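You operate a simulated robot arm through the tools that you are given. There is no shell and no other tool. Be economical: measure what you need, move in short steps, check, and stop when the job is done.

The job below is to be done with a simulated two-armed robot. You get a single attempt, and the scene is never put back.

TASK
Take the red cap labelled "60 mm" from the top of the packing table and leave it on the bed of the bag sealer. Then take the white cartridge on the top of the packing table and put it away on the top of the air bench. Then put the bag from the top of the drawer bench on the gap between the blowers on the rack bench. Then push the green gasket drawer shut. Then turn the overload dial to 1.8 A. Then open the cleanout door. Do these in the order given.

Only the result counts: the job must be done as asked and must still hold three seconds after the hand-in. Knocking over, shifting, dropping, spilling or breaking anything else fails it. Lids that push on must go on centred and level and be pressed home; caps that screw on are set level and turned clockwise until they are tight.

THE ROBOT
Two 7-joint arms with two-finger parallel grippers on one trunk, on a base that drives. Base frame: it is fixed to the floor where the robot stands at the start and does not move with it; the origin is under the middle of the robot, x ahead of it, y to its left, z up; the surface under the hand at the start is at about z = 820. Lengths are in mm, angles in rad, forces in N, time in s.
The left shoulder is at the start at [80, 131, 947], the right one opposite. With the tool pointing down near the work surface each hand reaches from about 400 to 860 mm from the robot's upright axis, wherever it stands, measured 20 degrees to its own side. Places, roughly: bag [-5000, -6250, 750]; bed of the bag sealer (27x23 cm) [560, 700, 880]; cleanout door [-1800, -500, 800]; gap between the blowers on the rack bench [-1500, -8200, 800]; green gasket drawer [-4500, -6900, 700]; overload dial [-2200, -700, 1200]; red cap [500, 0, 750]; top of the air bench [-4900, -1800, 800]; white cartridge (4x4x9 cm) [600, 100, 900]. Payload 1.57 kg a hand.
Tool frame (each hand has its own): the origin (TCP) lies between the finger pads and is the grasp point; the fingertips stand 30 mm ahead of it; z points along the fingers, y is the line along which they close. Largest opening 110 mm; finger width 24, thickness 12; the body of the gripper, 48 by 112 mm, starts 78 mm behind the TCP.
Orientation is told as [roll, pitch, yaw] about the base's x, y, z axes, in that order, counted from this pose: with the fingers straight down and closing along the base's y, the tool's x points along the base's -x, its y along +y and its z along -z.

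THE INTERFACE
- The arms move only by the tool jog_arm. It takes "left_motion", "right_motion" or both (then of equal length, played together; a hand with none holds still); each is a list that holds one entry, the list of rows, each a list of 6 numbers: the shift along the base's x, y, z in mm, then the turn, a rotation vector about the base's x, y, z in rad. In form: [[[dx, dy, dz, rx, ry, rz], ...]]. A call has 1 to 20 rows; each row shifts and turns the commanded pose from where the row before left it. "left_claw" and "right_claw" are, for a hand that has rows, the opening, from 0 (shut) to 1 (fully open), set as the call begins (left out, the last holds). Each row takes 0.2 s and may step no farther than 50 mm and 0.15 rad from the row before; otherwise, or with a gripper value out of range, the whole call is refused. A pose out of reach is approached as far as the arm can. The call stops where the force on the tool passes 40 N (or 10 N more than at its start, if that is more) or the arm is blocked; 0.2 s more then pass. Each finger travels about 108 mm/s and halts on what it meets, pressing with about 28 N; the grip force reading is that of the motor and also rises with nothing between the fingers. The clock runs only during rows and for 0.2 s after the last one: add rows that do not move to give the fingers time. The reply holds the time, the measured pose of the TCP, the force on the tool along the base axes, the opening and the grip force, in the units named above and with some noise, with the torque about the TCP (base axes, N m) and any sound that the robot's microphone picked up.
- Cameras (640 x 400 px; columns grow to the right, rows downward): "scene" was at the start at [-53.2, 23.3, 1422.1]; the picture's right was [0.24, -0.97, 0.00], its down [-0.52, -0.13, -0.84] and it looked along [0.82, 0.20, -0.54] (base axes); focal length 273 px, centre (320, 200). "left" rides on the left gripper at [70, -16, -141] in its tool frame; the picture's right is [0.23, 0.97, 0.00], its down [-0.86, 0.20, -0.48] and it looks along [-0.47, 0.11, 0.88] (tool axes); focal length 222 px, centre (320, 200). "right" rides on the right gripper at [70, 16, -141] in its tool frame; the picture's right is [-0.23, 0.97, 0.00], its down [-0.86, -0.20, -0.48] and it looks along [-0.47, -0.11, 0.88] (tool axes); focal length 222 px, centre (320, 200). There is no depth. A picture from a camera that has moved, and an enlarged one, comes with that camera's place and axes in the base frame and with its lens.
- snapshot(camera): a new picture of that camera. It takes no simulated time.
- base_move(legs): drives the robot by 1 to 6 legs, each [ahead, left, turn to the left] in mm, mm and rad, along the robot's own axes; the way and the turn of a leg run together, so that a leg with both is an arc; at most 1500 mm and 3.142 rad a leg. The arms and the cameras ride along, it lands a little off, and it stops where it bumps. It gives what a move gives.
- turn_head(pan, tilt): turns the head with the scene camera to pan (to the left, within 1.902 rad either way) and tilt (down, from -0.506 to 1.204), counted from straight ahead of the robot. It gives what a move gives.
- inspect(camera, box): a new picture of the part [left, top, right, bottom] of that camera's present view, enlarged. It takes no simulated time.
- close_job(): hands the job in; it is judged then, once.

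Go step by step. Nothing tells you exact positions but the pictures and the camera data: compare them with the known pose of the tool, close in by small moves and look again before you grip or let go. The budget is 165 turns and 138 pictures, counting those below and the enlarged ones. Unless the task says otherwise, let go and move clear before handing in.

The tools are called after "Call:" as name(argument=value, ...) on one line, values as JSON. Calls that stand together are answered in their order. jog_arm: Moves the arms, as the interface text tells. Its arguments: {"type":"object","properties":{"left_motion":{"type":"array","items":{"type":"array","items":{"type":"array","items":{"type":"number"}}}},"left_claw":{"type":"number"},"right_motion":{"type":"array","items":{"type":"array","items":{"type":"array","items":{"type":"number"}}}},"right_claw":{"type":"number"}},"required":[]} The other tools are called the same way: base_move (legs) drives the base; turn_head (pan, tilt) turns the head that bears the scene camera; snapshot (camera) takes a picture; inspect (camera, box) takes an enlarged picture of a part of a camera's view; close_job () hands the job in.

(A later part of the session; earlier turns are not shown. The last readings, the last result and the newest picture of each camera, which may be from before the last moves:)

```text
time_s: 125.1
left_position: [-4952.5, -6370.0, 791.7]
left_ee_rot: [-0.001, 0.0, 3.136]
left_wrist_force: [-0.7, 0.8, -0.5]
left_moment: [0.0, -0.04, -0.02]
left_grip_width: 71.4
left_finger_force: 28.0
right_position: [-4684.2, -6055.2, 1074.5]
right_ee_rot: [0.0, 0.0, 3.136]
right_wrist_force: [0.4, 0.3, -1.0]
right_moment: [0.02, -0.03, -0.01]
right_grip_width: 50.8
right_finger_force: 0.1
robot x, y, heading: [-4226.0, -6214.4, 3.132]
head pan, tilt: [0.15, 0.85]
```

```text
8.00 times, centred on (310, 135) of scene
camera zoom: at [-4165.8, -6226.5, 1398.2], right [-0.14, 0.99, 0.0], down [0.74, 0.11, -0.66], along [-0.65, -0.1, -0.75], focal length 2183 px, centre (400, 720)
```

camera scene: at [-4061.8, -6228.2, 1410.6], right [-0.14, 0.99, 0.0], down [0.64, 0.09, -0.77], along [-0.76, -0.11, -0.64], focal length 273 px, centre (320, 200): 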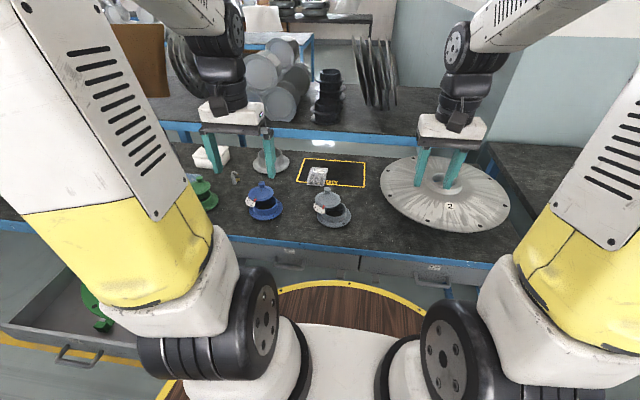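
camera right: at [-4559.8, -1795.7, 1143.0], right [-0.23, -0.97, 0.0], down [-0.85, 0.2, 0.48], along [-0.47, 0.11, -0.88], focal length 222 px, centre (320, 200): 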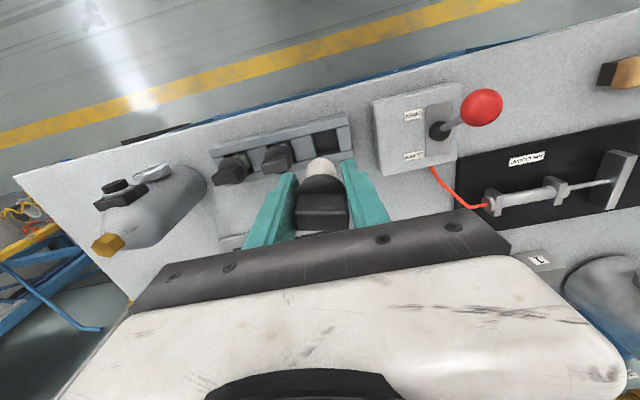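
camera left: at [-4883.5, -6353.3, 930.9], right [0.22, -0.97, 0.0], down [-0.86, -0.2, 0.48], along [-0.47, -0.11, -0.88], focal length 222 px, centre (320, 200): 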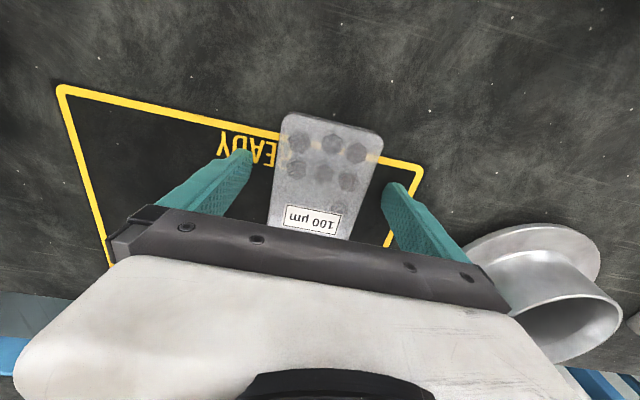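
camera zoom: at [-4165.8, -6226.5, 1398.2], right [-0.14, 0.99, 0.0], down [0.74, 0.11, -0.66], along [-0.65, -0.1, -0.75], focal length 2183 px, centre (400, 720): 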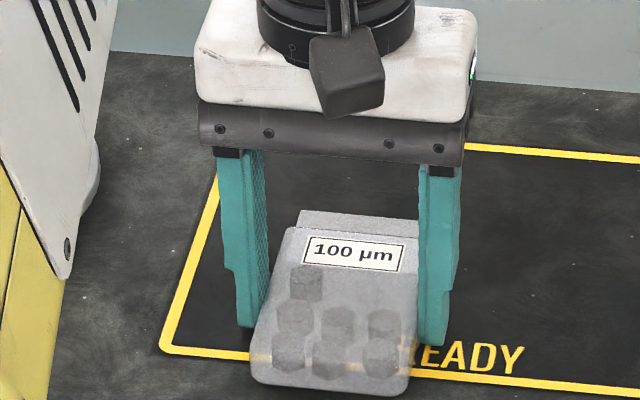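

The bag is held at 71 mm. I lift a little and check that it hangs level.

Call:
jog_arm(left_motion=[[[0, 0, 8, 0, 0, 0], [0, 0, 20, 0, 0, 0], [0, 0, 30, 0, 0, 0], [0, 0, 0, 0, 0, 0]]])

Call:
inspect(camera="scene", box=[260, 90, 356, 150])

```text
time_s: 126.1
left_position: [-4953.9, -6370.5, 847.6]
left_ee_rot: [-0.001, 0.0, 3.136]
left_wrist_force: [0.2, 0.3, -0.5]
left_moment: [-0.01, 0.0, -0.03]
left_grip_width: 71.3
left_finger_force: 27.5
right_position: [-4684.4, -6055.9, 1074.3]
right_ee_rot: [-0.001, -0.001, 3.136]
right_wrist_force: [-0.1, -0.2, 0.6]
right_moment: [0.01, 0.02, -0.01]
right_grip_width: 50.7
right_finger_force: 0.1
robot x, y, heading: [-4229.7, -6217.4, 3.137]
head pan, tilt: [0.15, 0.85]
```

```text
6.67 times, centred on (308, 120) of scene
camera zoom: at [-4165.8, -6226.5, 1398.2], right [-0.14, 0.99, 0.0], down [0.74, 0.11, -0.66], along [-0.65, -0.1, -0.75], focal length 1819 px, centre (400, 733)
```

zoom: 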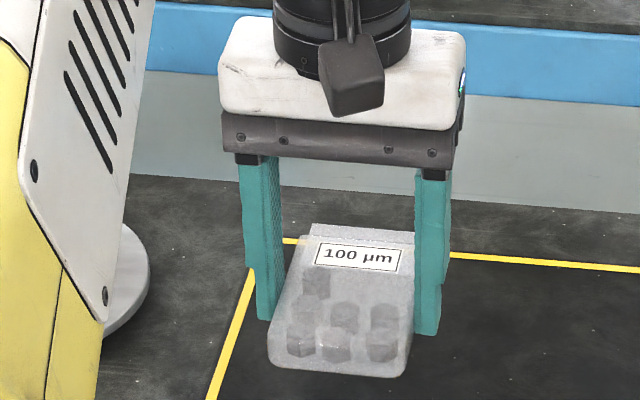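

The bag hangs level and firm. I raise it, retract, back into the aisle and look toward the rack bench.

Call:
jog_arm(left_motion=[[[0, 0, 45, 0, 0, 0], [0, 0, 45, 0, 0, 0], [0, 0, 45, 0, 0, 0], [20, 0, 40, 0, 0, 0], [40, 0, 28, 0, 0, 0], [45, -8, 0, 0, 0, 0], [45, -8, 0, 0, 0, 0], [45, -8, 0, 0, 0, 0], [45, -8, 0, 0, 0, 0], [45, -8, 0, 0, 0, 0], [0, 0, 0, 0, 0, 0]]])

Call:
base_move(legs=[[-480, 0, 0]])

Call:
turn_head(pan=1.8, tilt=0.25)

Call:
snapshot(camera="scene")

Call:
snapshot(camera="left")

```text
time_s: 128.5
left_position: [-4669.1, -6409.2, 1051.1]
left_ee_rot: [-0.001, 0.0, 3.135]
left_wrist_force: [-1.0, 1.1, -1.1]
left_moment: [0.03, -0.05, 0.01]
left_grip_width: 71.1
left_finger_force: 28.0
right_position: [-4684.3, -6055.2, 1074.3]
right_ee_rot: [0.0, 0.0, 3.137]
right_wrist_force: [0.5, -0.4, -0.3]
right_moment: [0.0, 0.02, 0.01]
right_grip_width: 50.1
right_finger_force: 0.0
robot x, y, heading: [-4223.3, -6217.9, 3.137]
head pan, tilt: [0.15, 0.85]
```

```text
time_s: 131.3
left_position: [-4190.2, -6407.9, 1051.9]
left_ee_rot: [-0.001, 0.0, 3.128]
left_wrist_force: [1.1, -0.5, -0.6]
left_moment: [-0.04, -0.02, 0.0]
left_grip_width: 71.1
left_finger_force: 28.4
right_position: [-4202.1, -6056.6, 1073.9]
right_ee_rot: [0.0, -0.001, 3.128]
right_wrist_force: [-0.2, -0.3, -0.1]
right_moment: [-0.01, -0.02, 0.0]
right_grip_width: 50.6
right_finger_force: 0.0
robot x, y, heading: [-3749.5, -6218.9, 3.125]
head pan, tilt: [0.15, 0.85]
```

```text
time_s: 133.0
left_position: [-4191.1, -6408.3, 1052.9]
left_ee_rot: [-0.001, 0.0, 3.126]
left_wrist_force: [-1.2, 0.2, -0.9]
left_moment: [-0.02, -0.02, -0.01]
left_grip_width: 71.3
left_finger_force: 27.9
right_position: [-4201.4, -6055.6, 1075.7]
right_ee_rot: [-0.001, 0.0, 3.127]
right_wrist_force: [-0.4, 0.6, 0.3]
right_moment: [0.0, 0.0, -0.04]
right_grip_width: 50.6
right_finger_force: 0.1
robot x, y, heading: [-3747.0, -6217.7, 3.126]
head pan, tilt: [1.799, 0.25]
```

```text
72 pictures are left
camera scene: at [-3588.0, -6312.2, 1451.3], right [-0.98, -0.21, 0.0], down [-0.05, 0.24, -0.97], along [0.21, -0.95, -0.25], focal length 273 px, centre (320, 200)
```

scene: 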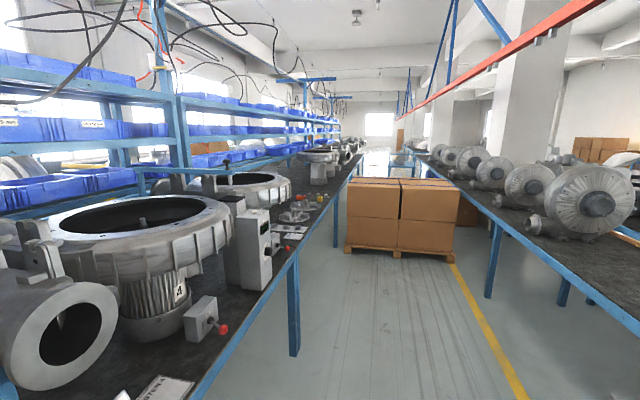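

```text
71 pictures are left
camera left: at [-4120.6, -6392.7, 1193.5], right [0.21, -0.98, 0.0], down [-0.86, -0.19, 0.48], along [-0.47, -0.1, -0.88], focal length 222 px, centre (320, 200)
```

left: 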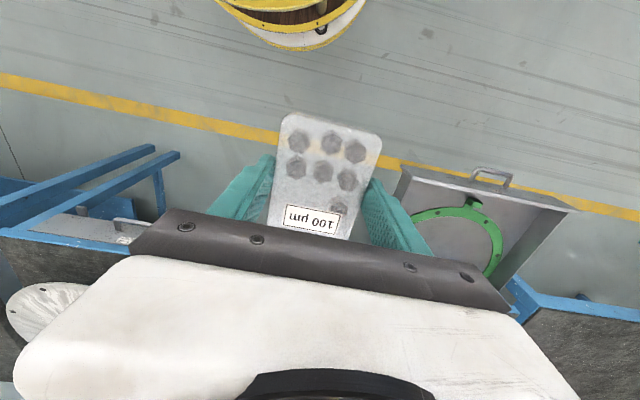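

The gap (x ≈ -1500) faces the first aisle, and this aisle is blocked farther on by a pallet, so I go back the way I came: up this aisle to the passage at y ≈ -1900.

Call:
base_move(legs=[[0, 0, 0.014], [0, -1440, 0], [0, -1440, 0], [0, -1430, 0]])

Call:
turn_head(pan=1.9, tilt=0.3)

Call:
snapshot(camera="scene")

```text
time_s: 153.9
left_position: [-4188.3, -2116.1, 1051.8]
left_ee_rot: [-0.001, 0.0, 3.132]
left_wrist_force: [-0.3, -0.4, -1.8]
left_moment: [0.01, 0.0, -0.01]
left_grip_width: 71.4
left_finger_force: 28.2
right_position: [-4199.4, -1763.7, 1074.8]
right_ee_rot: [0.0, 0.001, 3.131]
right_wrist_force: [1.2, -0.3, 0.1]
right_moment: [0.01, -0.01, 0.01]
right_grip_width: 50.5
right_finger_force: 0.0
robot x, y, heading: [-3744.1, -1926.9, 3.132]
head pan, tilt: [1.799, 0.25]
```

```text
time_s: 154.6
left_position: [-4187.1, -2117.1, 1053.1]
left_ee_rot: [0.0, 0.001, 3.131]
left_wrist_force: [-0.4, 0.2, -1.0]
left_moment: [0.01, 0.0, 0.01]
left_grip_width: 71.2
left_finger_force: 28.1
right_position: [-4200.0, -1763.6, 1074.4]
right_ee_rot: [0.0, 0.0, 3.133]
right_wrist_force: [0.3, -0.3, -0.2]
right_moment: [-0.01, 0.0, -0.02]
right_grip_width: 50.6
right_finger_force: 0.0
robot x, y, heading: [-3745.0, -1925.7, 3.138]
head pan, tilt: [1.901, 0.3]
```

```text
70 pictures are left
camera scene: at [-3576.0, -2015.4, 1446.7], right [-0.95, -0.31, 0.0], down [-0.09, 0.28, -0.96], along [0.3, -0.91, -0.3], focal length 273 px, centre (320, 200)
```

scene: 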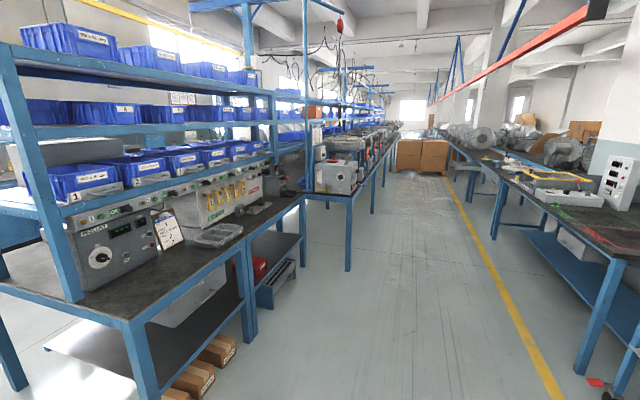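

Now I back through the passage into the first aisle, and look down it.

Call:
base_move(legs=[[0, -30, 0.0], [-1450, 0, 0], [-1450, 0, 0], [-400, 0, 0]])

Call:
turn_head(pan=1.5, tilt=0.25)

Call:
snapshot(camera="scene")

```text
time_s: 171.3
left_position: [-837.6, -2155.3, 1053.3]
left_ee_rot: [0.001, 0.0, 3.104]
left_wrist_force: [0.1, -0.4, -0.8]
left_moment: [0.02, -0.02, 0.01]
left_grip_width: 71.3
left_finger_force: 27.9
right_position: [-840.8, -1802.1, 1074.2]
right_ee_rot: [-0.002, 0.0, 3.106]
right_wrist_force: [0.8, -0.3, -0.4]
right_moment: [0.02, -0.04, -0.02]
right_grip_width: 50.7
right_finger_force: 0.1
robot x, y, heading: [-386.6, -1982.1, 3.104]
head pan, tilt: [1.901, 0.3]
```

```text
time_s: 172.2
left_position: [-836.5, -2155.2, 1052.7]
left_ee_rot: [-0.001, 0.001, 3.102]
left_wrist_force: [0.5, 0.5, -0.8]
left_moment: [-0.01, 0.03, -0.01]
left_grip_width: 71.5
left_finger_force: 27.5
right_position: [-838.9, -1803.2, 1073.8]
right_ee_rot: [0.001, 0.0, 3.107]
right_wrist_force: [0.4, 0.0, -0.2]
right_moment: [0.0, -0.05, 0.01]
right_grip_width: 50.4
right_finger_force: 0.1
robot x, y, heading: [-390.4, -1980.1, 3.105]
head pan, tilt: [1.499, 0.25]
```

```text
69 pictures are left
camera scene: at [-260.1, -2073.9, 1451.4], right [-0.99, 0.11, 0.0], down [0.03, 0.25, -0.97], along [-0.1, -0.96, -0.25], focal length 273 px, centre (320, 200)
```

scene: 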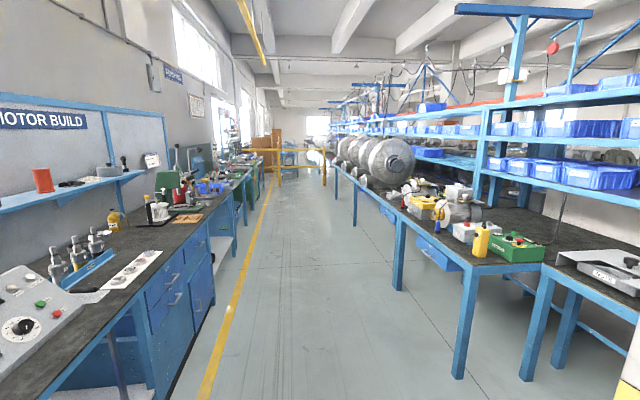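

The first aisle is clear; the big grey blowers stand on the rack bench ahead, with the bench edge at x ≈ -1180. I straighten up and strafe left down the aisle.

Call:
base_move(legs=[[0, 0, 0.034], [0, 1450, 0], [0, 1450, 0], [0, 1450, 0]])

Call:
turn_head(pan=0.9, tilt=0.3)

Call:
snapshot(camera="scene")

```text
time_s: 193.3
left_position: [-791.0, -6502.2, 1053.0]
left_ee_rot: [0.0, 0.001, -3.135]
left_wrist_force: [-0.5, -0.1, -0.9]
left_moment: [-0.01, -0.01, -0.03]
left_grip_width: 71.4
left_finger_force: 27.9
right_position: [-809.7, -6150.2, 1074.1]
right_ee_rot: [-0.001, 0.0, -3.137]
right_wrist_force: [-0.4, -0.1, 0.5]
right_moment: [0.02, -0.01, 0.01]
right_grip_width: 50.5
right_finger_force: 0.0
robot x, y, heading: [-351.7, -6306.7, -3.139]
head pan, tilt: [1.499, 0.25]
```

```text
time_s: 194.3
left_position: [-791.7, -6501.9, 1052.2]
left_ee_rot: [0.001, 0.0, -3.137]
left_wrist_force: [-0.6, 0.3, -0.9]
left_moment: [0.0, -0.03, 0.03]
left_grip_width: 71.2
left_finger_force: 27.8
right_position: [-809.2, -6151.3, 1074.6]
right_ee_rot: [0.002, 0.001, -3.137]
right_wrist_force: [0.1, -0.1, 0.0]
right_moment: [0.01, 0.01, 0.01]
right_grip_width: 50.5
right_finger_force: 0.1
robot x, y, heading: [-351.7, -6305.1, -3.137]
head pan, tilt: [0.901, 0.3]
```

```text
68 pictures are left
camera scene: at [-269.9, -6377.3, 1446.6], right [-0.79, 0.62, 0.0], down [0.18, 0.23, -0.96], along [-0.59, -0.75, -0.3], focal length 273 px, centre (320, 200)
```

scene: 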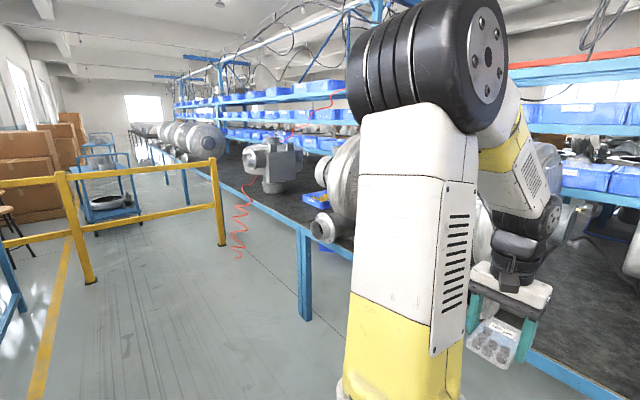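

The gap lies around the spot just left of the robot arm in view, between a casting and the big blower. I strafe 1.5 m further and look.

Call:
base_move(legs=[[0, 1450, 0], [0, 300, 0]])

Call:
turn_head(pan=0.15, tilt=0.5)

Call:
snapshot(camera="scene")

```text
time_s: 203.1
left_position: [-745.4, -8254.6, 1052.7]
left_ee_rot: [0.0, 0.0, -3.101]
left_wrist_force: [0.4, 0.2, -1.6]
left_moment: [-0.04, -0.05, 0.04]
left_grip_width: 71.4
left_finger_force: 27.2
right_position: [-775.6, -7903.4, 1074.9]
right_ee_rot: [0.0, 0.0, -3.101]
right_wrist_force: [0.5, -0.2, 0.6]
right_moment: [-0.01, 0.02, 0.01]
right_grip_width: 50.6
right_finger_force: 0.1
robot x, y, heading: [-312.5, -8042.1, -3.101]
head pan, tilt: [0.901, 0.3]
```

```text
time_s: 204.2
left_position: [-746.5, -8254.4, 1052.4]
left_ee_rot: [-0.002, 0.001, -3.102]
left_wrist_force: [0.2, -0.3, -1.6]
left_moment: [0.03, 0.01, -0.01]
left_grip_width: 71.4
left_finger_force: 27.9
right_position: [-776.5, -7903.0, 1075.5]
right_ee_rot: [0.001, 0.0, -3.102]
right_wrist_force: [0.4, 0.3, -0.7]
right_moment: [0.02, 0.01, 0.01]
right_grip_width: 50.3
right_finger_force: 0.0
robot x, y, heading: [-312.8, -8042.8, -3.106]
head pan, tilt: [0.15, 0.499]
```

```text
67 pictures are left
camera scene: at [-263.4, -8053.0, 1428.2], right [-0.19, 0.98, 0.0], down [0.47, 0.09, -0.88], along [-0.86, -0.17, -0.48], focal length 273 px, centre (320, 200)
```

scene: 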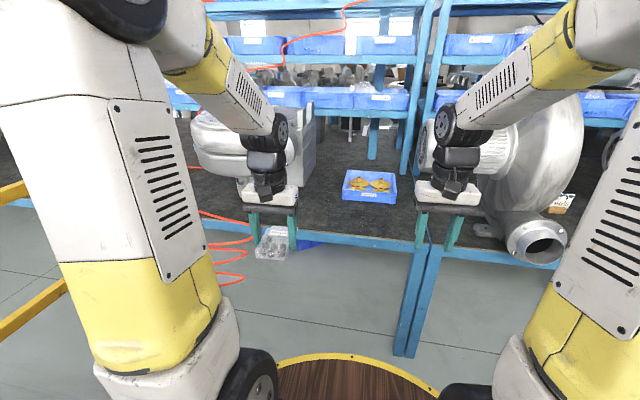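

Between the casting (left) and the blower (right) there is a blue tray with gold parts and a free patch of bench just left of it, near (-1450, -8210). I straighten the heading, drive 330 mm closer and look again.

Call:
base_move(legs=[[0, 0, -0.04], [330, 0, 0]])

Call:
turn_head(pan=0.15, tilt=0.6)

Call:
snapshot(camera="scene")

Call:
snapshot(camera="left")

```text
time_s: 206.8
left_position: [-1085.2, -8237.5, 1052.8]
left_ee_rot: [-0.001, 0.0, -3.141]
left_wrist_force: [0.2, 0.1, -1.1]
left_moment: [0.0, 0.0, 0.01]
left_grip_width: 71.2
left_finger_force: 27.8
right_position: [-1102.5, -7886.0, 1075.7]
right_ee_rot: [0.001, 0.001, -3.139]
right_wrist_force: [-0.3, 0.4, -0.5]
right_moment: [0.03, 0.01, 0.03]
right_grip_width: 50.6
right_finger_force: 0.0
robot x, y, heading: [-643.2, -8042.8, -3.141]
head pan, tilt: [0.15, 0.499]
```

```text
time_s: 207.4
left_position: [-1086.9, -8239.1, 1053.1]
left_ee_rot: [0.0, -0.001, -3.139]
left_wrist_force: [0.5, 0.2, -0.5]
left_moment: [0.01, -0.01, -0.02]
left_grip_width: 70.9
left_finger_force: 28.4
right_position: [-1102.0, -7886.8, 1074.6]
right_ee_rot: [-0.002, 0.001, -3.14]
right_wrist_force: [-0.2, 0.4, 0.6]
right_moment: [0.0, 0.01, 0.03]
right_grip_width: 50.7
right_finger_force: 0.1
robot x, y, heading: [-643.2, -8045.3, -3.139]
head pan, tilt: [0.15, 0.6]
```

```text
66 pictures are left
camera scene: at [-592.8, -8055.0, 1419.2], right [-0.15, 0.99, 0.0], down [0.56, 0.09, -0.83], along [-0.82, -0.13, -0.56], focal length 273 px, centre (320, 200)
```

scene: 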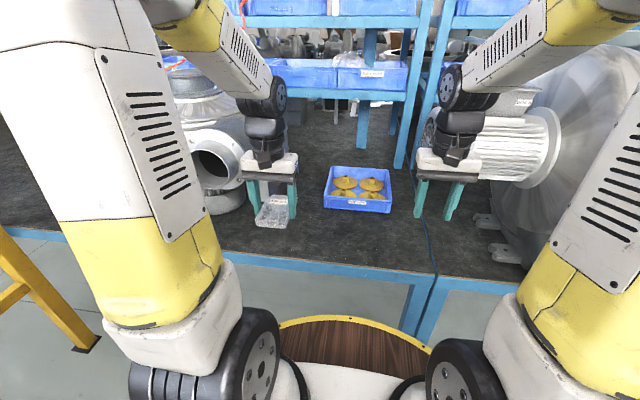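

```text
65 pictures are left
camera left: at [-1015.5, -8221.4, 1193.5], right [0.23, -0.97, 0.0], down [-0.85, -0.2, 0.48], along [-0.47, -0.11, -0.88], focal length 222 px, centre (320, 200)
```

left: 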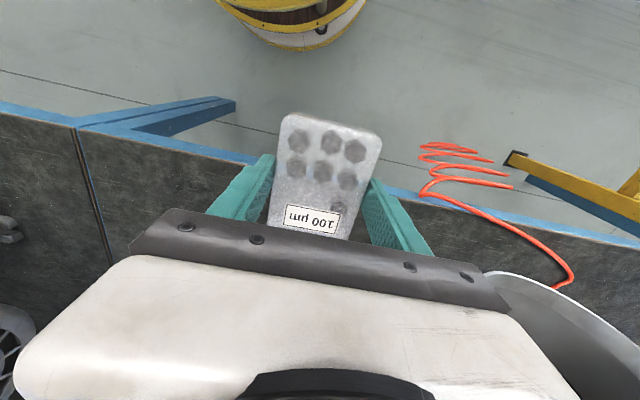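

The tray spans about y -8178…-7913; the casting's side is near y ≈ -8440. I bring the bag over the free patch at about (-1400, -8265), still high.

Call:
jog_arm(left_motion=[[[-40, -4, 0, 0, 0, 0], [-40, -4, 0, 0, 0, 0], [-40, -4, 0, 0, 0, 0], [-40, -4, 0, 0, 0, 0], [-40, -4, 0, 0, 0, 0], [-40, -4, 0, 0, 0, 0], [-40, -2, 0, 0, 0, 0], [0, 0, 0, 0, 0, 0]]])

Call:
snapshot(camera="left")

Call:
snapshot(camera="scene")

```text
time_s: 209.2
left_position: [-1364.8, -8264.2, 1053.1]
left_ee_rot: [0.0, 0.002, -3.141]
left_wrist_force: [0.0, 0.0, -1.3]
left_moment: [0.0, 0.0, -0.02]
left_grip_width: 71.5
left_finger_force: 27.6
right_position: [-1101.7, -7887.0, 1074.9]
right_ee_rot: [0.0, -0.001, -3.14]
right_wrist_force: [-0.2, 0.0, 0.3]
right_moment: [0.04, -0.04, -0.02]
right_grip_width: 50.5
right_finger_force: 0.0
robot x, y, heading: [-641.8, -8044.7, -3.138]
head pan, tilt: [0.15, 0.6]
```

```text
64 pictures are left
camera left: at [-1296.2, -8247.4, 1194.0], right [0.23, -0.97, 0.0], down [-0.86, -0.2, 0.48], along [-0.47, -0.11, -0.88], focal length 222 px, centre (320, 200)
```

left: 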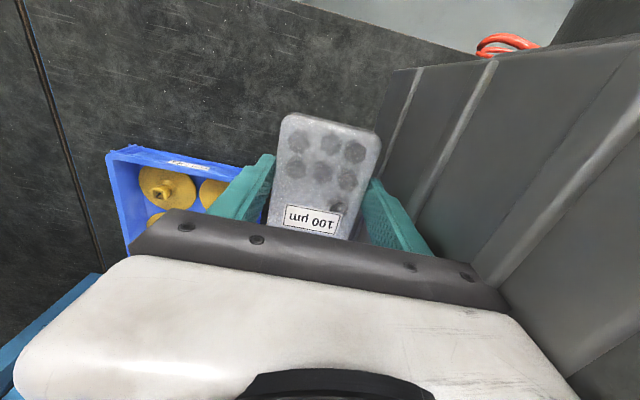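

```text
63 pictures are left
camera scene: at [-592.9, -8055.0, 1419.1], right [-0.15, 0.99, 0.0], down [0.56, 0.09, -0.82], along [-0.82, -0.13, -0.57], focal length 273 px, centre (320, 200)
```

scene: 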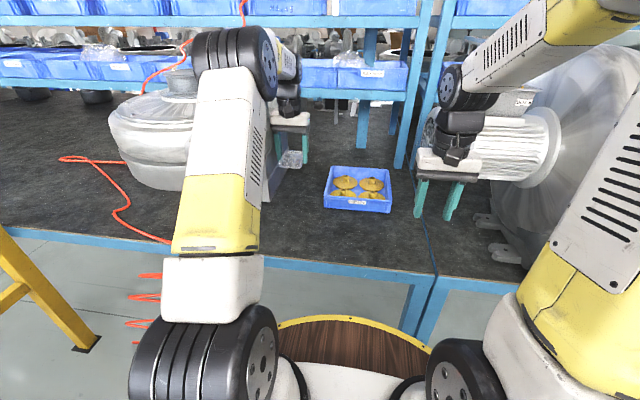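

The ribbed wall on the right stands at y ≈ -8360 and the tray at -8178, so the bag fits between them. I move to x ≈ -1425 and lower to about 20 mm above the bench.

Call:
jog_arm(left_motion=[[[-30, 2, 0, 0, 0, 0], [-30, 2, -20, 0, 0, 0], [0, 0, -45, 0, 0, 0], [0, 0, -45, 0, 0, 0], [0, 0, -45, 0, 0, 0], [0, 0, -40, 0, 0, 0], [0, 0, 0, 0, 0, 0]]])

Call:
snapshot(camera="left")

```text
time_s: 210.8
left_position: [-1425.5, -8260.9, 856.2]
left_ee_rot: [0.003, 0.002, -3.14]
left_wrist_force: [0.3, -1.0, -0.6]
left_moment: [0.02, 0.02, 0.04]
left_grip_width: 71.4
left_finger_force: 28.1
right_position: [-1102.4, -7885.6, 1074.1]
right_ee_rot: [0.0, 0.001, -3.139]
right_wrist_force: [0.2, 0.0, -0.6]
right_moment: [0.03, -0.04, -0.02]
right_grip_width: 50.5
right_finger_force: 0.0
robot x, y, heading: [-643.2, -8043.4, -3.141]
head pan, tilt: [0.15, 0.6]
```

```text
62 pictures are left
camera left: at [-1355.5, -8244.0, 996.8], right [0.23, -0.97, 0.0], down [-0.85, -0.2, 0.48], along [-0.47, -0.11, -0.88], focal length 222 px, centre (320, 200)
```

left: 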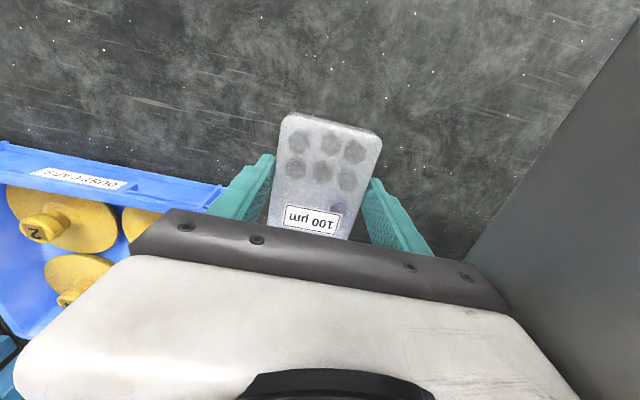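

The tray corner is close to the inner finger, so I shift 20 mm toward me and 14 mm away from the tray, then lower to contact.

Call:
jog_arm(left_motion=[[[20, -14, 0, 0, 0, 0], [0, 0, -8, 0, 0, 0], [0, 0, -5, 0, 0, 0], [0, 0, -3, 0, 0, 0], [0, 0, -3, 0, 0, 0], [0, 0, -2, 0, 0, 0], [0, 0, 0, 0, 0, 0]]])

Call:
snapshot(camera="left")

```text
time_s: 212.4
left_position: [-1405.9, -8274.3, 836.9]
left_ee_rot: [0.0, 0.0, -3.141]
left_wrist_force: [-0.2, 10.5, 5.3]
left_moment: [-1.68, 0.02, 0.18]
left_grip_width: 71.4
left_finger_force: 27.7
right_position: [-1102.2, -7886.6, 1075.5]
right_ee_rot: [-0.001, 0.0, -3.139]
right_wrist_force: [0.2, -0.1, 0.4]
right_moment: [0.02, -0.03, -0.01]
right_grip_width: 50.5
right_finger_force: 0.0
robot x, y, heading: [-647.5, -8045.3, -3.141]
head pan, tilt: [0.15, 0.6]
```

```text
61 pictures are left
camera left: at [-1335.7, -8256.4, 977.1], right [0.23, -0.97, 0.0], down [-0.85, -0.2, 0.48], along [-0.47, -0.11, -0.88], focal length 222 px, centre (320, 200)
```

left: 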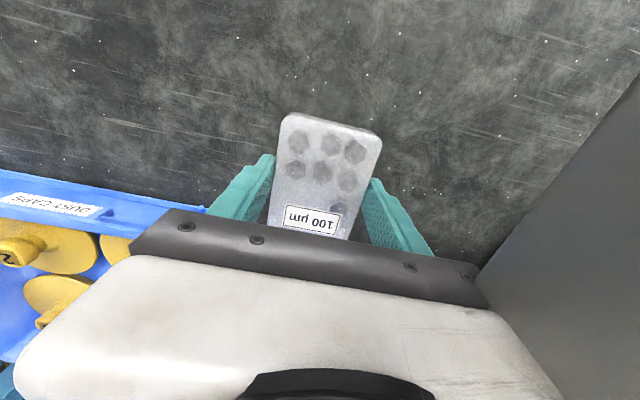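

The gripper's side is pressing against the ribbed wall higher up (10 N sideways), so I move 12 mm back toward +y right away.

Call:
jog_arm(left_motion=[[[0, 12, 0, 0, 0, 0], [0, 0, 0, 0, 0, 0]]])

Call:
turn_head(pan=0.25, tilt=0.6)

Call:
inspect(camera="scene", box=[220, 80, 460, 230])

```text
time_s: 213.0
left_position: [-1405.5, -8263.7, 835.7]
left_ee_rot: [0.001, 0.0, -3.139]
left_wrist_force: [1.2, 0.1, -1.7]
left_moment: [0.0, -0.01, 0.03]
left_grip_width: 71.6
left_finger_force: 28.0
right_position: [-1102.1, -7885.7, 1075.7]
right_ee_rot: [-0.001, -0.001, -3.14]
right_wrist_force: [0.4, -1.1, -0.2]
right_moment: [0.04, 0.02, -0.02]
right_grip_width: 50.8
right_finger_force: 0.0
robot x, y, heading: [-643.6, -8043.8, -3.133]
head pan, tilt: [0.15, 0.6]
```

```text
time_s: 213.7
left_position: [-1404.9, -8262.8, 835.4]
left_ee_rot: [0.0, 0.001, -3.14]
left_wrist_force: [-0.1, -0.2, -1.7]
left_moment: [-0.03, -0.01, -0.01]
left_grip_width: 71.3
left_finger_force: 28.0
right_position: [-1103.2, -7886.2, 1073.1]
right_ee_rot: [0.0, -0.001, -3.139]
right_wrist_force: [0.2, 0.5, 0.6]
right_moment: [-0.04, -0.03, 0.0]
right_grip_width: 50.7
right_finger_force: 0.1
robot x, y, heading: [-643.0, -8046.7, -3.14]
head pan, tilt: [0.25, 0.6]
```

```text
2.67 times, centred on (340, 155) of scene
camera zoom: at [-591.1, -8063.6, 1419.1], right [-0.25, 0.97, 0.0], down [0.55, 0.14, -0.82], along [-0.8, -0.21, -0.57], focal length 728 px, centre (267, 320)
```

zoom: 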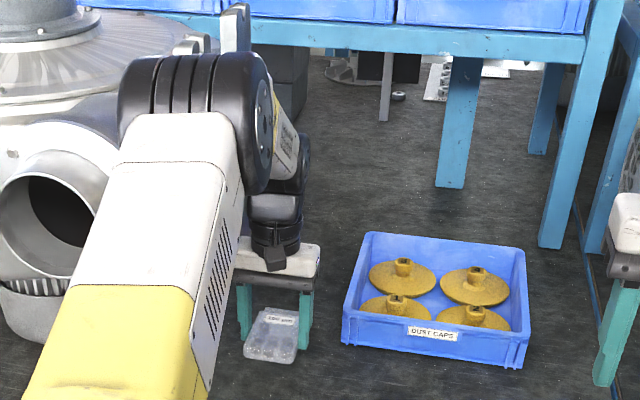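

No side force now, and there is about 45 mm to the tray. I shift 6 mm more to +y and lower to touch.

Call:
jog_arm(left_motion=[[[0, 6, 0, 0, 0, 0], [0, 0, -2, 0, 0, 0], [0, 0, -2, 0, 0, 0], [0, 0, -2, 0, 0, 0], [0, 0, -1, 0, 0, 0], [0, 0, 0, 0, 0, 0]]])

```text
time_s: 215.1
left_position: [-1405.6, -8256.1, 828.7]
left_ee_rot: [0.0, 0.0, -3.138]
left_wrist_force: [0.0, 0.4, -1.2]
left_moment: [0.0, -0.01, -0.01]
left_grip_width: 71.0
left_finger_force: 28.3
right_position: [-1101.6, -7886.6, 1074.3]
right_ee_rot: [0.0, 0.001, -3.139]
right_wrist_force: [-0.2, -0.7, 0.1]
right_moment: [-0.02, -0.03, 0.0]
right_grip_width: 50.6
right_finger_force: 0.0
robot x, y, heading: [-647.4, -8041.8, -3.141]
head pan, tilt: [0.25, 0.6]
```

Call:
jog_arm(left_motion=[[[0, 0, -3, 0, 0, 0], [0, 0, -2, 0, 0, 0], [0, 0, -2, 0, 0, 0], [0, 0, -2, 0, 0, 0], [0, 0, 0, 0, 0, 0]]])

Call:
snapshot(camera="left")

```text
time_s: 216.3
left_position: [-1404.9, -8256.6, 818.9]
left_ee_rot: [-0.001, 0.0, -3.139]
left_wrist_force: [0.1, 0.5, -0.5]
left_moment: [-0.01, -0.03, -0.01]
left_grip_width: 71.2
left_finger_force: 28.0
right_position: [-1102.6, -7886.3, 1074.2]
right_ee_rot: [-0.001, -0.001, -3.139]
right_wrist_force: [-0.8, -0.3, -0.1]
right_moment: [-0.01, 0.04, -0.01]
right_grip_width: 50.6
right_finger_force: 0.0
robot x, y, heading: [-643.6, -8044.4, -3.139]
head pan, tilt: [0.25, 0.6]
```

```text
59 pictures are left
camera left: at [-1335.9, -8239.8, 960.9], right [0.23, -0.97, 0.0], down [-0.85, -0.2, 0.48], along [-0.47, -0.11, -0.88], focal length 222 px, centre (320, 200)
```

left: 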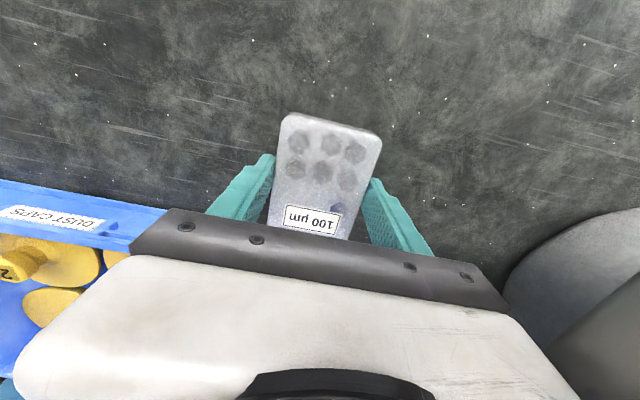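

No contact yet; I continue gently downward.

Call:
jog_arm(left_motion=[[[0, 0, -4, 0, 0, 0], [0, 0, -4, 0, 0, 0], [0, 0, -4, 0, 0, 0], [0, 0, -3, 0, 0, 0], [0, 0, -2, 0, 0, 0], [0, 0, -2, 0, 0, 0], [0, 0, 0, 0, 0, 0]]])

```text
time_s: 217.9
left_position: [-1404.0, -8256.6, 801.6]
left_ee_rot: [0.003, -0.001, -3.141]
left_wrist_force: [-0.2, 0.3, -1.0]
left_moment: [-0.03, 0.0, 0.0]
left_grip_width: 71.4
left_finger_force: 28.1
right_position: [-1102.0, -7886.2, 1074.9]
right_ee_rot: [-0.001, 0.0, -3.139]
right_wrist_force: [-0.5, 0.0, -0.1]
right_moment: [0.0, -0.01, 0.0]
right_grip_width: 50.6
right_finger_force: 0.0
robot x, y, heading: [-648.5, -8041.8, -3.141]
head pan, tilt: [0.25, 0.6]
```

Call:
jog_arm(left_motion=[[[0, 0, -3, 0, 0, 0], [0, 0, -2, 0, 0, 0], [0, 0, -2, 0, 0, 0], [0, 0, -2, 0, 0, 0], [0, 0, -2, 0, 0, 0], [0, 0, 0, 0, 0, 0]]])

Call:
inspect(camera="scene", box=[290, 160, 370, 210])

```text
time_s: 219.3
left_position: [-1404.9, -8257.5, 791.5]
left_ee_rot: [0.001, 0.002, -3.139]
left_wrist_force: [1.6, 0.1, 1.0]
left_moment: [0.04, 0.14, -0.06]
left_grip_width: 71.1
left_finger_force: 27.8
right_position: [-1102.1, -7886.4, 1074.2]
right_ee_rot: [0.0, -0.001, -3.139]
right_wrist_force: [0.3, 0.4, -0.1]
right_moment: [0.01, 0.01, 0.02]
right_grip_width: 50.7
right_finger_force: 0.1
robot x, y, heading: [-641.0, -8045.1, -3.139]
head pan, tilt: [0.25, 0.6]
```

```text
8.00 times, centred on (330, 185) of scene
camera zoom: at [-590.9, -8063.6, 1419.1], right [-0.25, 0.97, 0.0], down [0.55, 0.14, -0.83], along [-0.8, -0.21, -0.57], focal length 2183 px, centre (240, 320)
```

zoom: 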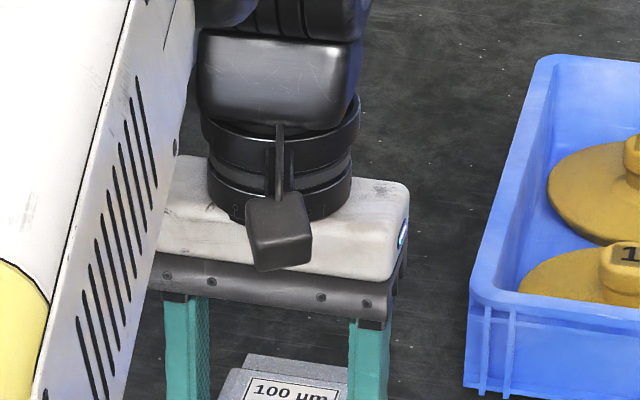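

Contact starts at TCP ≈ 791, matching a bench top at about 760. I open the jaws partway and lift straight up.

Call:
jog_arm(left_motion=[[[0, 0, 0, 0, 0, 0], [0, 0, 0, 0, 0, 0], [0, 0, 0, 0, 0, 0]]], left_claw=0.78)

Call:
jog_arm(left_motion=[[[0, 0, 15, 0, 0, 0], [0, 0, 30, 0, 0, 0], [0, 0, 40, 0, 0, 0], [0, 0, 45, 0, 0, 0], [0, 0, 45, 0, 0, 0], [0, 5, 45, 0, 0, 0], [0, 5, 40, 0, 0, 0], [45, 0, 0, 0, 0, 0], [45, 0, 0, 0, 0, 0], [45, 0, 0, 0, 0, 0], [45, 0, 0, 0, 0, 0], [45, 0, 0, 0, 0, 0], [45, 0, 0, 0, 0, 0], [0, 0, 0, 0, 0, 0]]])

Call:
inspect(camera="scene", box=[180, 80, 420, 230])

```text
time_s: 220.1
left_position: [-1406.2, -8255.8, 790.3]
left_ee_rot: [0.0, -0.001, -3.138]
left_wrist_force: [0.7, -0.3, 0.4]
left_moment: [0.02, 0.0, 0.0]
left_grip_width: 85.7
left_finger_force: 0.1
right_position: [-1101.8, -7886.7, 1075.0]
right_ee_rot: [-0.001, 0.0, -3.14]
right_wrist_force: [0.1, 0.9, -0.3]
right_moment: [-0.02, 0.01, 0.03]
right_grip_width: 50.5
right_finger_force: 0.1
robot x, y, heading: [-643.1, -8045.3, -3.14]
head pan, tilt: [0.25, 0.6]
```

```text
time_s: 223.1
left_position: [-1134.6, -8245.9, 1048.9]
left_ee_rot: [0.0, 0.0, -3.141]
left_wrist_force: [-0.2, 0.3, 0.5]
left_moment: [-0.03, -0.01, 0.02]
left_grip_width: 85.8
left_finger_force: 0.1
right_position: [-1102.6, -7885.8, 1074.7]
right_ee_rot: [0.001, 0.001, -3.14]
right_wrist_force: [0.6, 0.2, -1.0]
right_moment: [0.01, 0.04, 0.02]
right_grip_width: 50.8
right_finger_force: 0.1
robot x, y, heading: [-649.6, -8044.7, -3.139]
head pan, tilt: [0.25, 0.6]
```

```text
2.67 times, centred on (300, 155) of scene
camera zoom: at [-591.0, -8063.6, 1419.1], right [-0.25, 0.97, 0.0], down [0.55, 0.14, -0.82], along [-0.8, -0.21, -0.57], focal length 728 px, centre (373, 320)
```

zoom: 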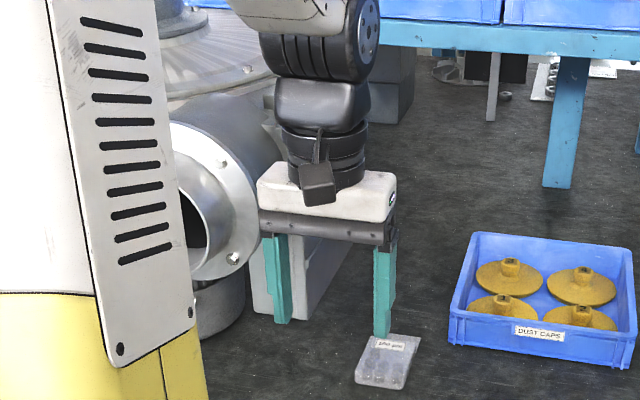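

The bag lies flat and free. I take one wide look to judge whether it is well within the gap between the two blowers.

Call:
snapshot(camera="scene")

```text
56 pictures are left
camera scene: at [-591.0, -8063.6, 1419.1], right [-0.25, 0.97, 0.0], down [0.55, 0.14, -0.82], along [-0.8, -0.21, -0.57], focal length 273 px, centre (320, 200)
```

scene: 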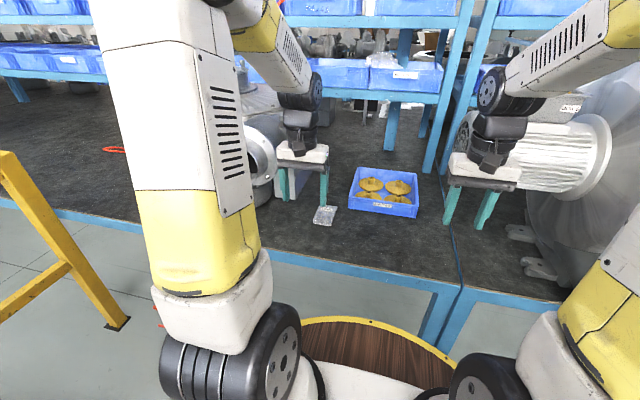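

The bag lies in the gap beside the dust-cap tray, clear of both blowers. Now back to the green drawer: out into the aisle and back up to the passage.

Call:
base_move(legs=[[-280, 0, 0], [0, -1500, 0], [0, -1500, 0], [0, -1500, 0]])

```text
time_s: 246.0
left_position: [-883.8, -3761.2, 1047.9]
left_ee_rot: [0.001, -0.001, 3.127]
left_wrist_force: [-0.6, 0.9, -0.6]
left_moment: [0.0, 0.01, 0.0]
left_grip_width: 85.7
left_finger_force: 0.2
right_position: [-845.3, -3404.4, 1073.9]
right_ee_rot: [0.0, 0.0, 3.128]
right_wrist_force: [0.7, -0.3, -0.6]
right_moment: [-0.02, 0.02, 0.01]
right_grip_width: 50.6
right_finger_force: 0.1
robot x, y, heading: [-393.0, -3567.1, 3.128]
head pan, tilt: [0.25, 0.6]
```

Call:
base_move(legs=[[0, 0, 0.013], [0, -1450, 0], [0, -200, 0]])

```text
time_s: 254.8
left_position: [-891.2, -2111.7, 1049.8]
left_ee_rot: [-0.001, -0.001, -3.127]
left_wrist_force: [-0.3, -0.2, 0.9]
left_moment: [-0.04, 0.0, 0.0]
left_grip_width: 85.8
left_finger_force: 0.1
right_position: [-862.3, -1753.4, 1073.7]
right_ee_rot: [0.001, 0.001, -3.127]
right_wrist_force: [0.1, -0.2, -0.6]
right_moment: [-0.01, 0.02, 0.0]
right_grip_width: 50.8
right_finger_force: 0.0
robot x, y, heading: [-404.3, -1901.3, -3.122]
head pan, tilt: [0.25, 0.6]
```

Call:
base_move(legs=[[0, 0, -0.017], [1450, 0, 0], [1450, 0, 0], [440, 0, 0]])

```text
time_s: 271.4
left_position: [-4228.7, -2088.3, 1048.5]
left_ee_rot: [0.0, -0.001, -3.141]
left_wrist_force: [0.4, -0.2, -0.3]
left_moment: [0.0, -0.01, 0.05]
left_grip_width: 85.7
left_finger_force: 0.1
right_position: [-4195.7, -1729.4, 1074.9]
right_ee_rot: [-0.001, -0.001, -3.141]
right_wrist_force: [0.3, 0.1, 0.1]
right_moment: [-0.02, 0.02, -0.01]
right_grip_width: 50.6
right_finger_force: 0.0
robot x, y, heading: [-3735.4, -1885.1, -3.138]
head pan, tilt: [0.25, 0.6]
```

The passage is behind me again; I strafe down the second aisle to y ≈ -6350 and look at the drawer.

Call:
base_move(legs=[[0, 1480, 0], [0, 1480, 0], [0, 1480, 0]])

Call:
turn_head(pan=0.6, tilt=0.7)

Call:
snapshot(camera="scene")

Call:
snapshot(camera="left")

```text
time_s: 292.5
left_position: [-4202.9, -6509.7, 1049.8]
left_ee_rot: [0.0, 0.0, -3.111]
left_wrist_force: [-1.0, 0.8, 0.3]
left_moment: [0.04, -0.01, 0.03]
left_grip_width: 86.1
left_finger_force: 0.0
right_position: [-4177.5, -6149.9, 1074.0]
right_ee_rot: [0.0, 0.0, -3.111]
right_wrist_force: [-0.4, 0.1, -0.3]
right_moment: [-0.02, 0.04, 0.04]
right_grip_width: 50.6
right_finger_force: 0.0
robot x, y, heading: [-3719.3, -6293.9, -3.111]
head pan, tilt: [0.25, 0.6]
```

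```text
time_s: 293.3
left_position: [-4203.1, -6510.2, 1048.4]
left_ee_rot: [0.001, 0.0, -3.112]
left_wrist_force: [-0.2, -0.1, 0.5]
left_moment: [-0.01, 0.01, -0.02]
left_grip_width: 85.9
left_finger_force: 0.1
right_position: [-4179.9, -6150.3, 1074.1]
right_ee_rot: [0.002, 0.001, -3.112]
right_wrist_force: [0.0, 0.2, -0.2]
right_moment: [-0.04, 0.02, -0.03]
right_grip_width: 50.6
right_finger_force: 0.1
robot x, y, heading: [-3714.5, -6295.2, -3.107]
head pan, tilt: [0.6, 0.7]
```

```text
55 pictures are left
camera scene: at [-3647.3, -6338.2, 1410.5], right [-0.59, 0.81, 0.0], down [0.52, 0.38, -0.77], along [-0.62, -0.45, -0.64], focal length 273 px, centre (320, 200)
```

scene: 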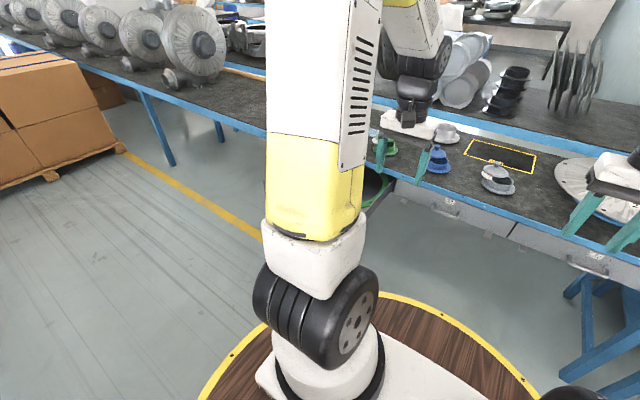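

```text
54 pictures are left
camera left: at [-4132.8, -6490.5, 1190.3], right [0.26, -0.97, 0.0], down [-0.85, -0.22, 0.48], along [-0.46, -0.12, -0.88], focal length 222 px, centre (320, 200)
```

left: 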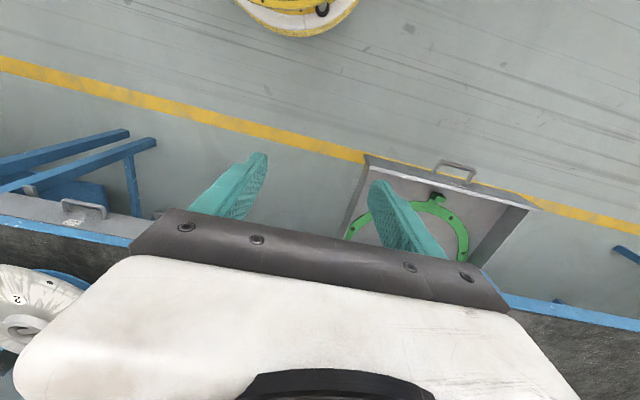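

The drawer front stands at x ≈ -4247, y -6621…-7040, with a U-handle sticking out; its rim is near z ≈ 740. I straighten the heading and shift so the left hand faces its middle.

Call:
base_move(legs=[[0, 0, -0.032], [-30, 330, 0]])

Call:
jog_arm(left_motion=[[[45, 0, 0, 0, 0, 0], [35, 20, 0, 0, 0, 0], [0, 40, 0, 0, 0, 0], [0, 0, 0, 0, 0, 0]]], left_claw=0)

Call:
turn_head(pan=0.1, tilt=0.85)

Call:
snapshot(camera="scene")

Call:
snapshot(camera="left")

```text
time_s: 295.9
left_position: [-4178.2, -6828.1, 1048.2]
left_ee_rot: [0.0, 0.0, 3.137]
left_wrist_force: [-0.1, 0.1, -0.8]
left_moment: [0.01, 0.01, 0.01]
left_grip_width: 85.8
left_finger_force: 0.1
right_position: [-4144.3, -6468.0, 1074.9]
right_ee_rot: [-0.001, 0.001, 3.142]
right_wrist_force: [0.0, 0.5, -0.1]
right_moment: [0.01, 0.0, -0.02]
right_grip_width: 50.6
right_finger_force: 0.1
robot x, y, heading: [-3691.6, -6626.6, 3.137]
head pan, tilt: [0.6, 0.7]
```

```text
time_s: 296.9
left_position: [-4099.9, -6765.6, 1049.1]
left_ee_rot: [0.0, 0.0, 3.14]
left_wrist_force: [-0.6, 0.8, 0.1]
left_moment: [0.04, 0.0, 0.0]
left_grip_width: 0.1
left_finger_force: 21.6
right_position: [-4145.6, -6468.7, 1074.9]
right_ee_rot: [-0.001, -0.001, 3.141]
right_wrist_force: [0.0, 0.3, 0.3]
right_moment: [-0.01, -0.02, 0.06]
right_grip_width: 50.6
right_finger_force: 0.0
robot x, y, heading: [-3688.2, -6630.1, 3.138]
head pan, tilt: [0.6, 0.7]
```

```text
time_s: 297.8
left_position: [-4098.9, -6766.0, 1050.4]
left_ee_rot: [0.001, -0.001, 3.136]
left_wrist_force: [0.4, 0.2, -0.6]
left_moment: [-0.01, 0.0, -0.02]
left_grip_width: 0.0
left_finger_force: 21.7
right_position: [-4144.7, -6469.6, 1073.7]
right_ee_rot: [0.0, 0.0, 3.14]
right_wrist_force: [0.1, -0.5, -0.9]
right_moment: [0.0, -0.01, -0.02]
right_grip_width: 50.4
right_finger_force: 0.1
robot x, y, heading: [-3685.5, -6629.0, 3.139]
head pan, tilt: [0.099, 0.85]
```

```text
53 pictures are left
camera scene: at [-3626.9, -6634.3, 1398.3], right [-0.1, 1.0, 0.0], down [0.75, 0.07, -0.66], along [-0.66, -0.06, -0.75], focal length 273 px, centre (320, 200)
```

scene: 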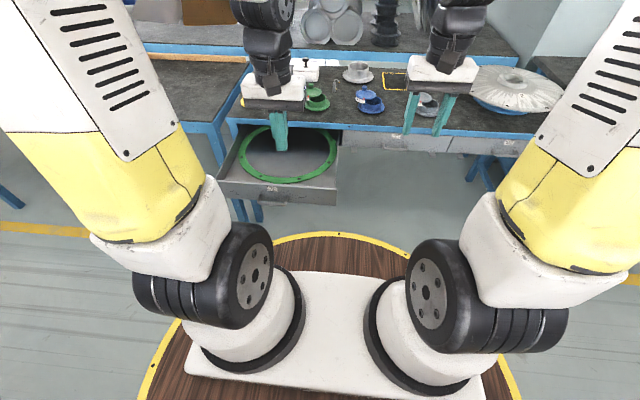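

```text
52 pictures are left
camera left: at [-4029.9, -6749.3, 1190.2], right [0.22, -0.97, 0.0], down [-0.86, -0.2, 0.48], along [-0.47, -0.11, -0.88], focal length 222 px, centre (320, 200)
```

left: 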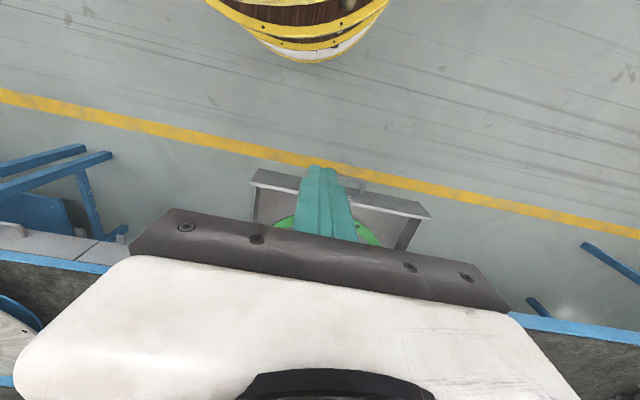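

Call:
inspect(camera="scene", box=[200, 120, 360, 220])

```text
4.00 times, centred on (280, 170) of scene
camera zoom: at [-3626.9, -6634.3, 1398.3], right [-0.1, 1.0, 0.0], down [0.75, 0.07, -0.66], along [-0.66, -0.06, -0.75], focal length 1091 px, centre (480, 320)
```

zoom: 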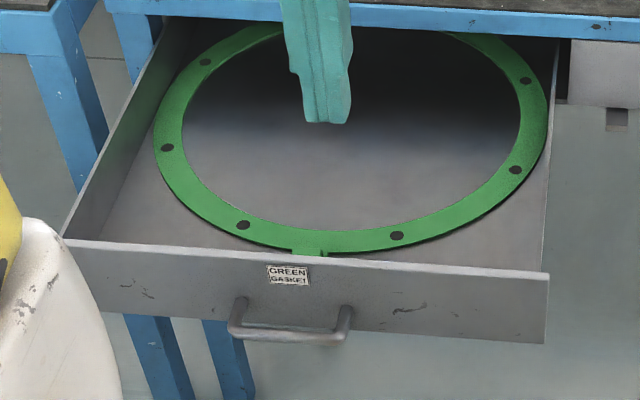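

The drawer's face runs from about z 740 down to 657 with the handle at about 690. I lower the closed left fingers in front of the face, tips at about 712 (above the handle), centred at y ≈ -6832.

Call:
jog_arm(left_motion=[[[-25, -33, 0, 0, 0, 0], [-25, -33, 0, 0, 0, 0], [0, 0, -45, 0, 0, 0], [0, 0, -45, 0, 0, 0], [0, 0, -45, 0, 0, 0], [0, 0, -45, 0, 0, 0], [0, 0, -45, 0, 0, 0], [0, 0, -45, 0, 0, 0], [0, 0, -33, 0, 0, 0], [0, 0, 0, 0, 0, 0]]])

Call:
inspect(camera="scene", box=[200, 120, 360, 220])

Call:
snapshot(camera="left")

```text
time_s: 300.0
left_position: [-4150.5, -6834.4, 744.8]
left_ee_rot: [0.001, 0.001, 3.139]
left_wrist_force: [0.5, 0.7, 0.8]
left_moment: [-0.01, -0.01, 0.02]
left_grip_width: 0.2
left_finger_force: 21.0
right_position: [-4144.3, -6468.7, 1075.6]
right_ee_rot: [0.0, 0.003, 3.14]
right_wrist_force: [0.7, -0.7, -0.7]
right_moment: [-0.02, 0.03, 0.0]
right_grip_width: 50.5
right_finger_force: 0.0
robot x, y, heading: [-3689.2, -6627.9, 3.139]
head pan, tilt: [0.099, 0.85]
```

```text
4.00 times, centred on (280, 170) of scene
camera zoom: at [-3626.9, -6634.2, 1398.2], right [-0.1, 1.0, 0.0], down [0.75, 0.07, -0.66], along [-0.66, -0.06, -0.75], focal length 1091 px, centre (480, 320)
```

zoom: 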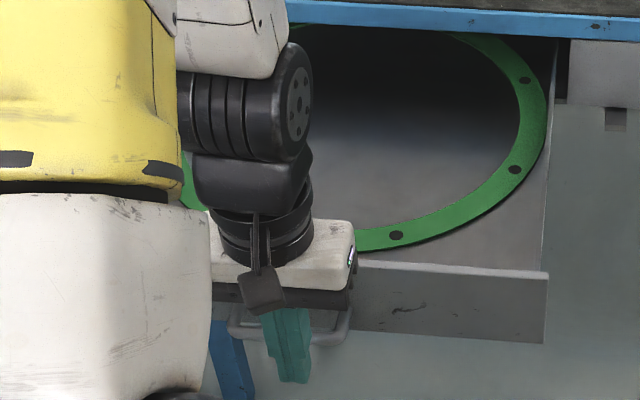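

```text
49 pictures are left
camera left: at [-4081.6, -6817.3, 885.8], right [0.22, -0.97, 0.0], down [-0.86, -0.2, 0.48], along [-0.47, -0.11, -0.88], focal length 222 px, centre (320, 200)
```

left: 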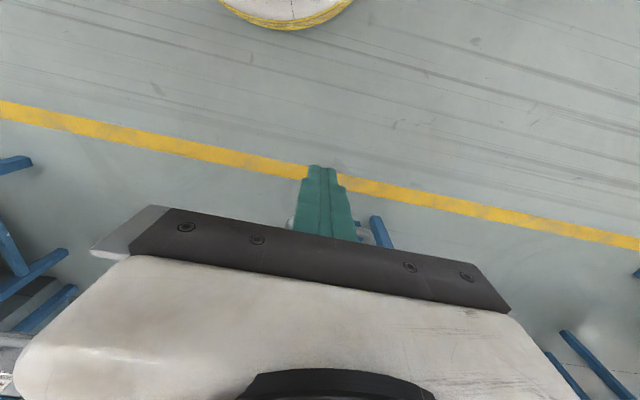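

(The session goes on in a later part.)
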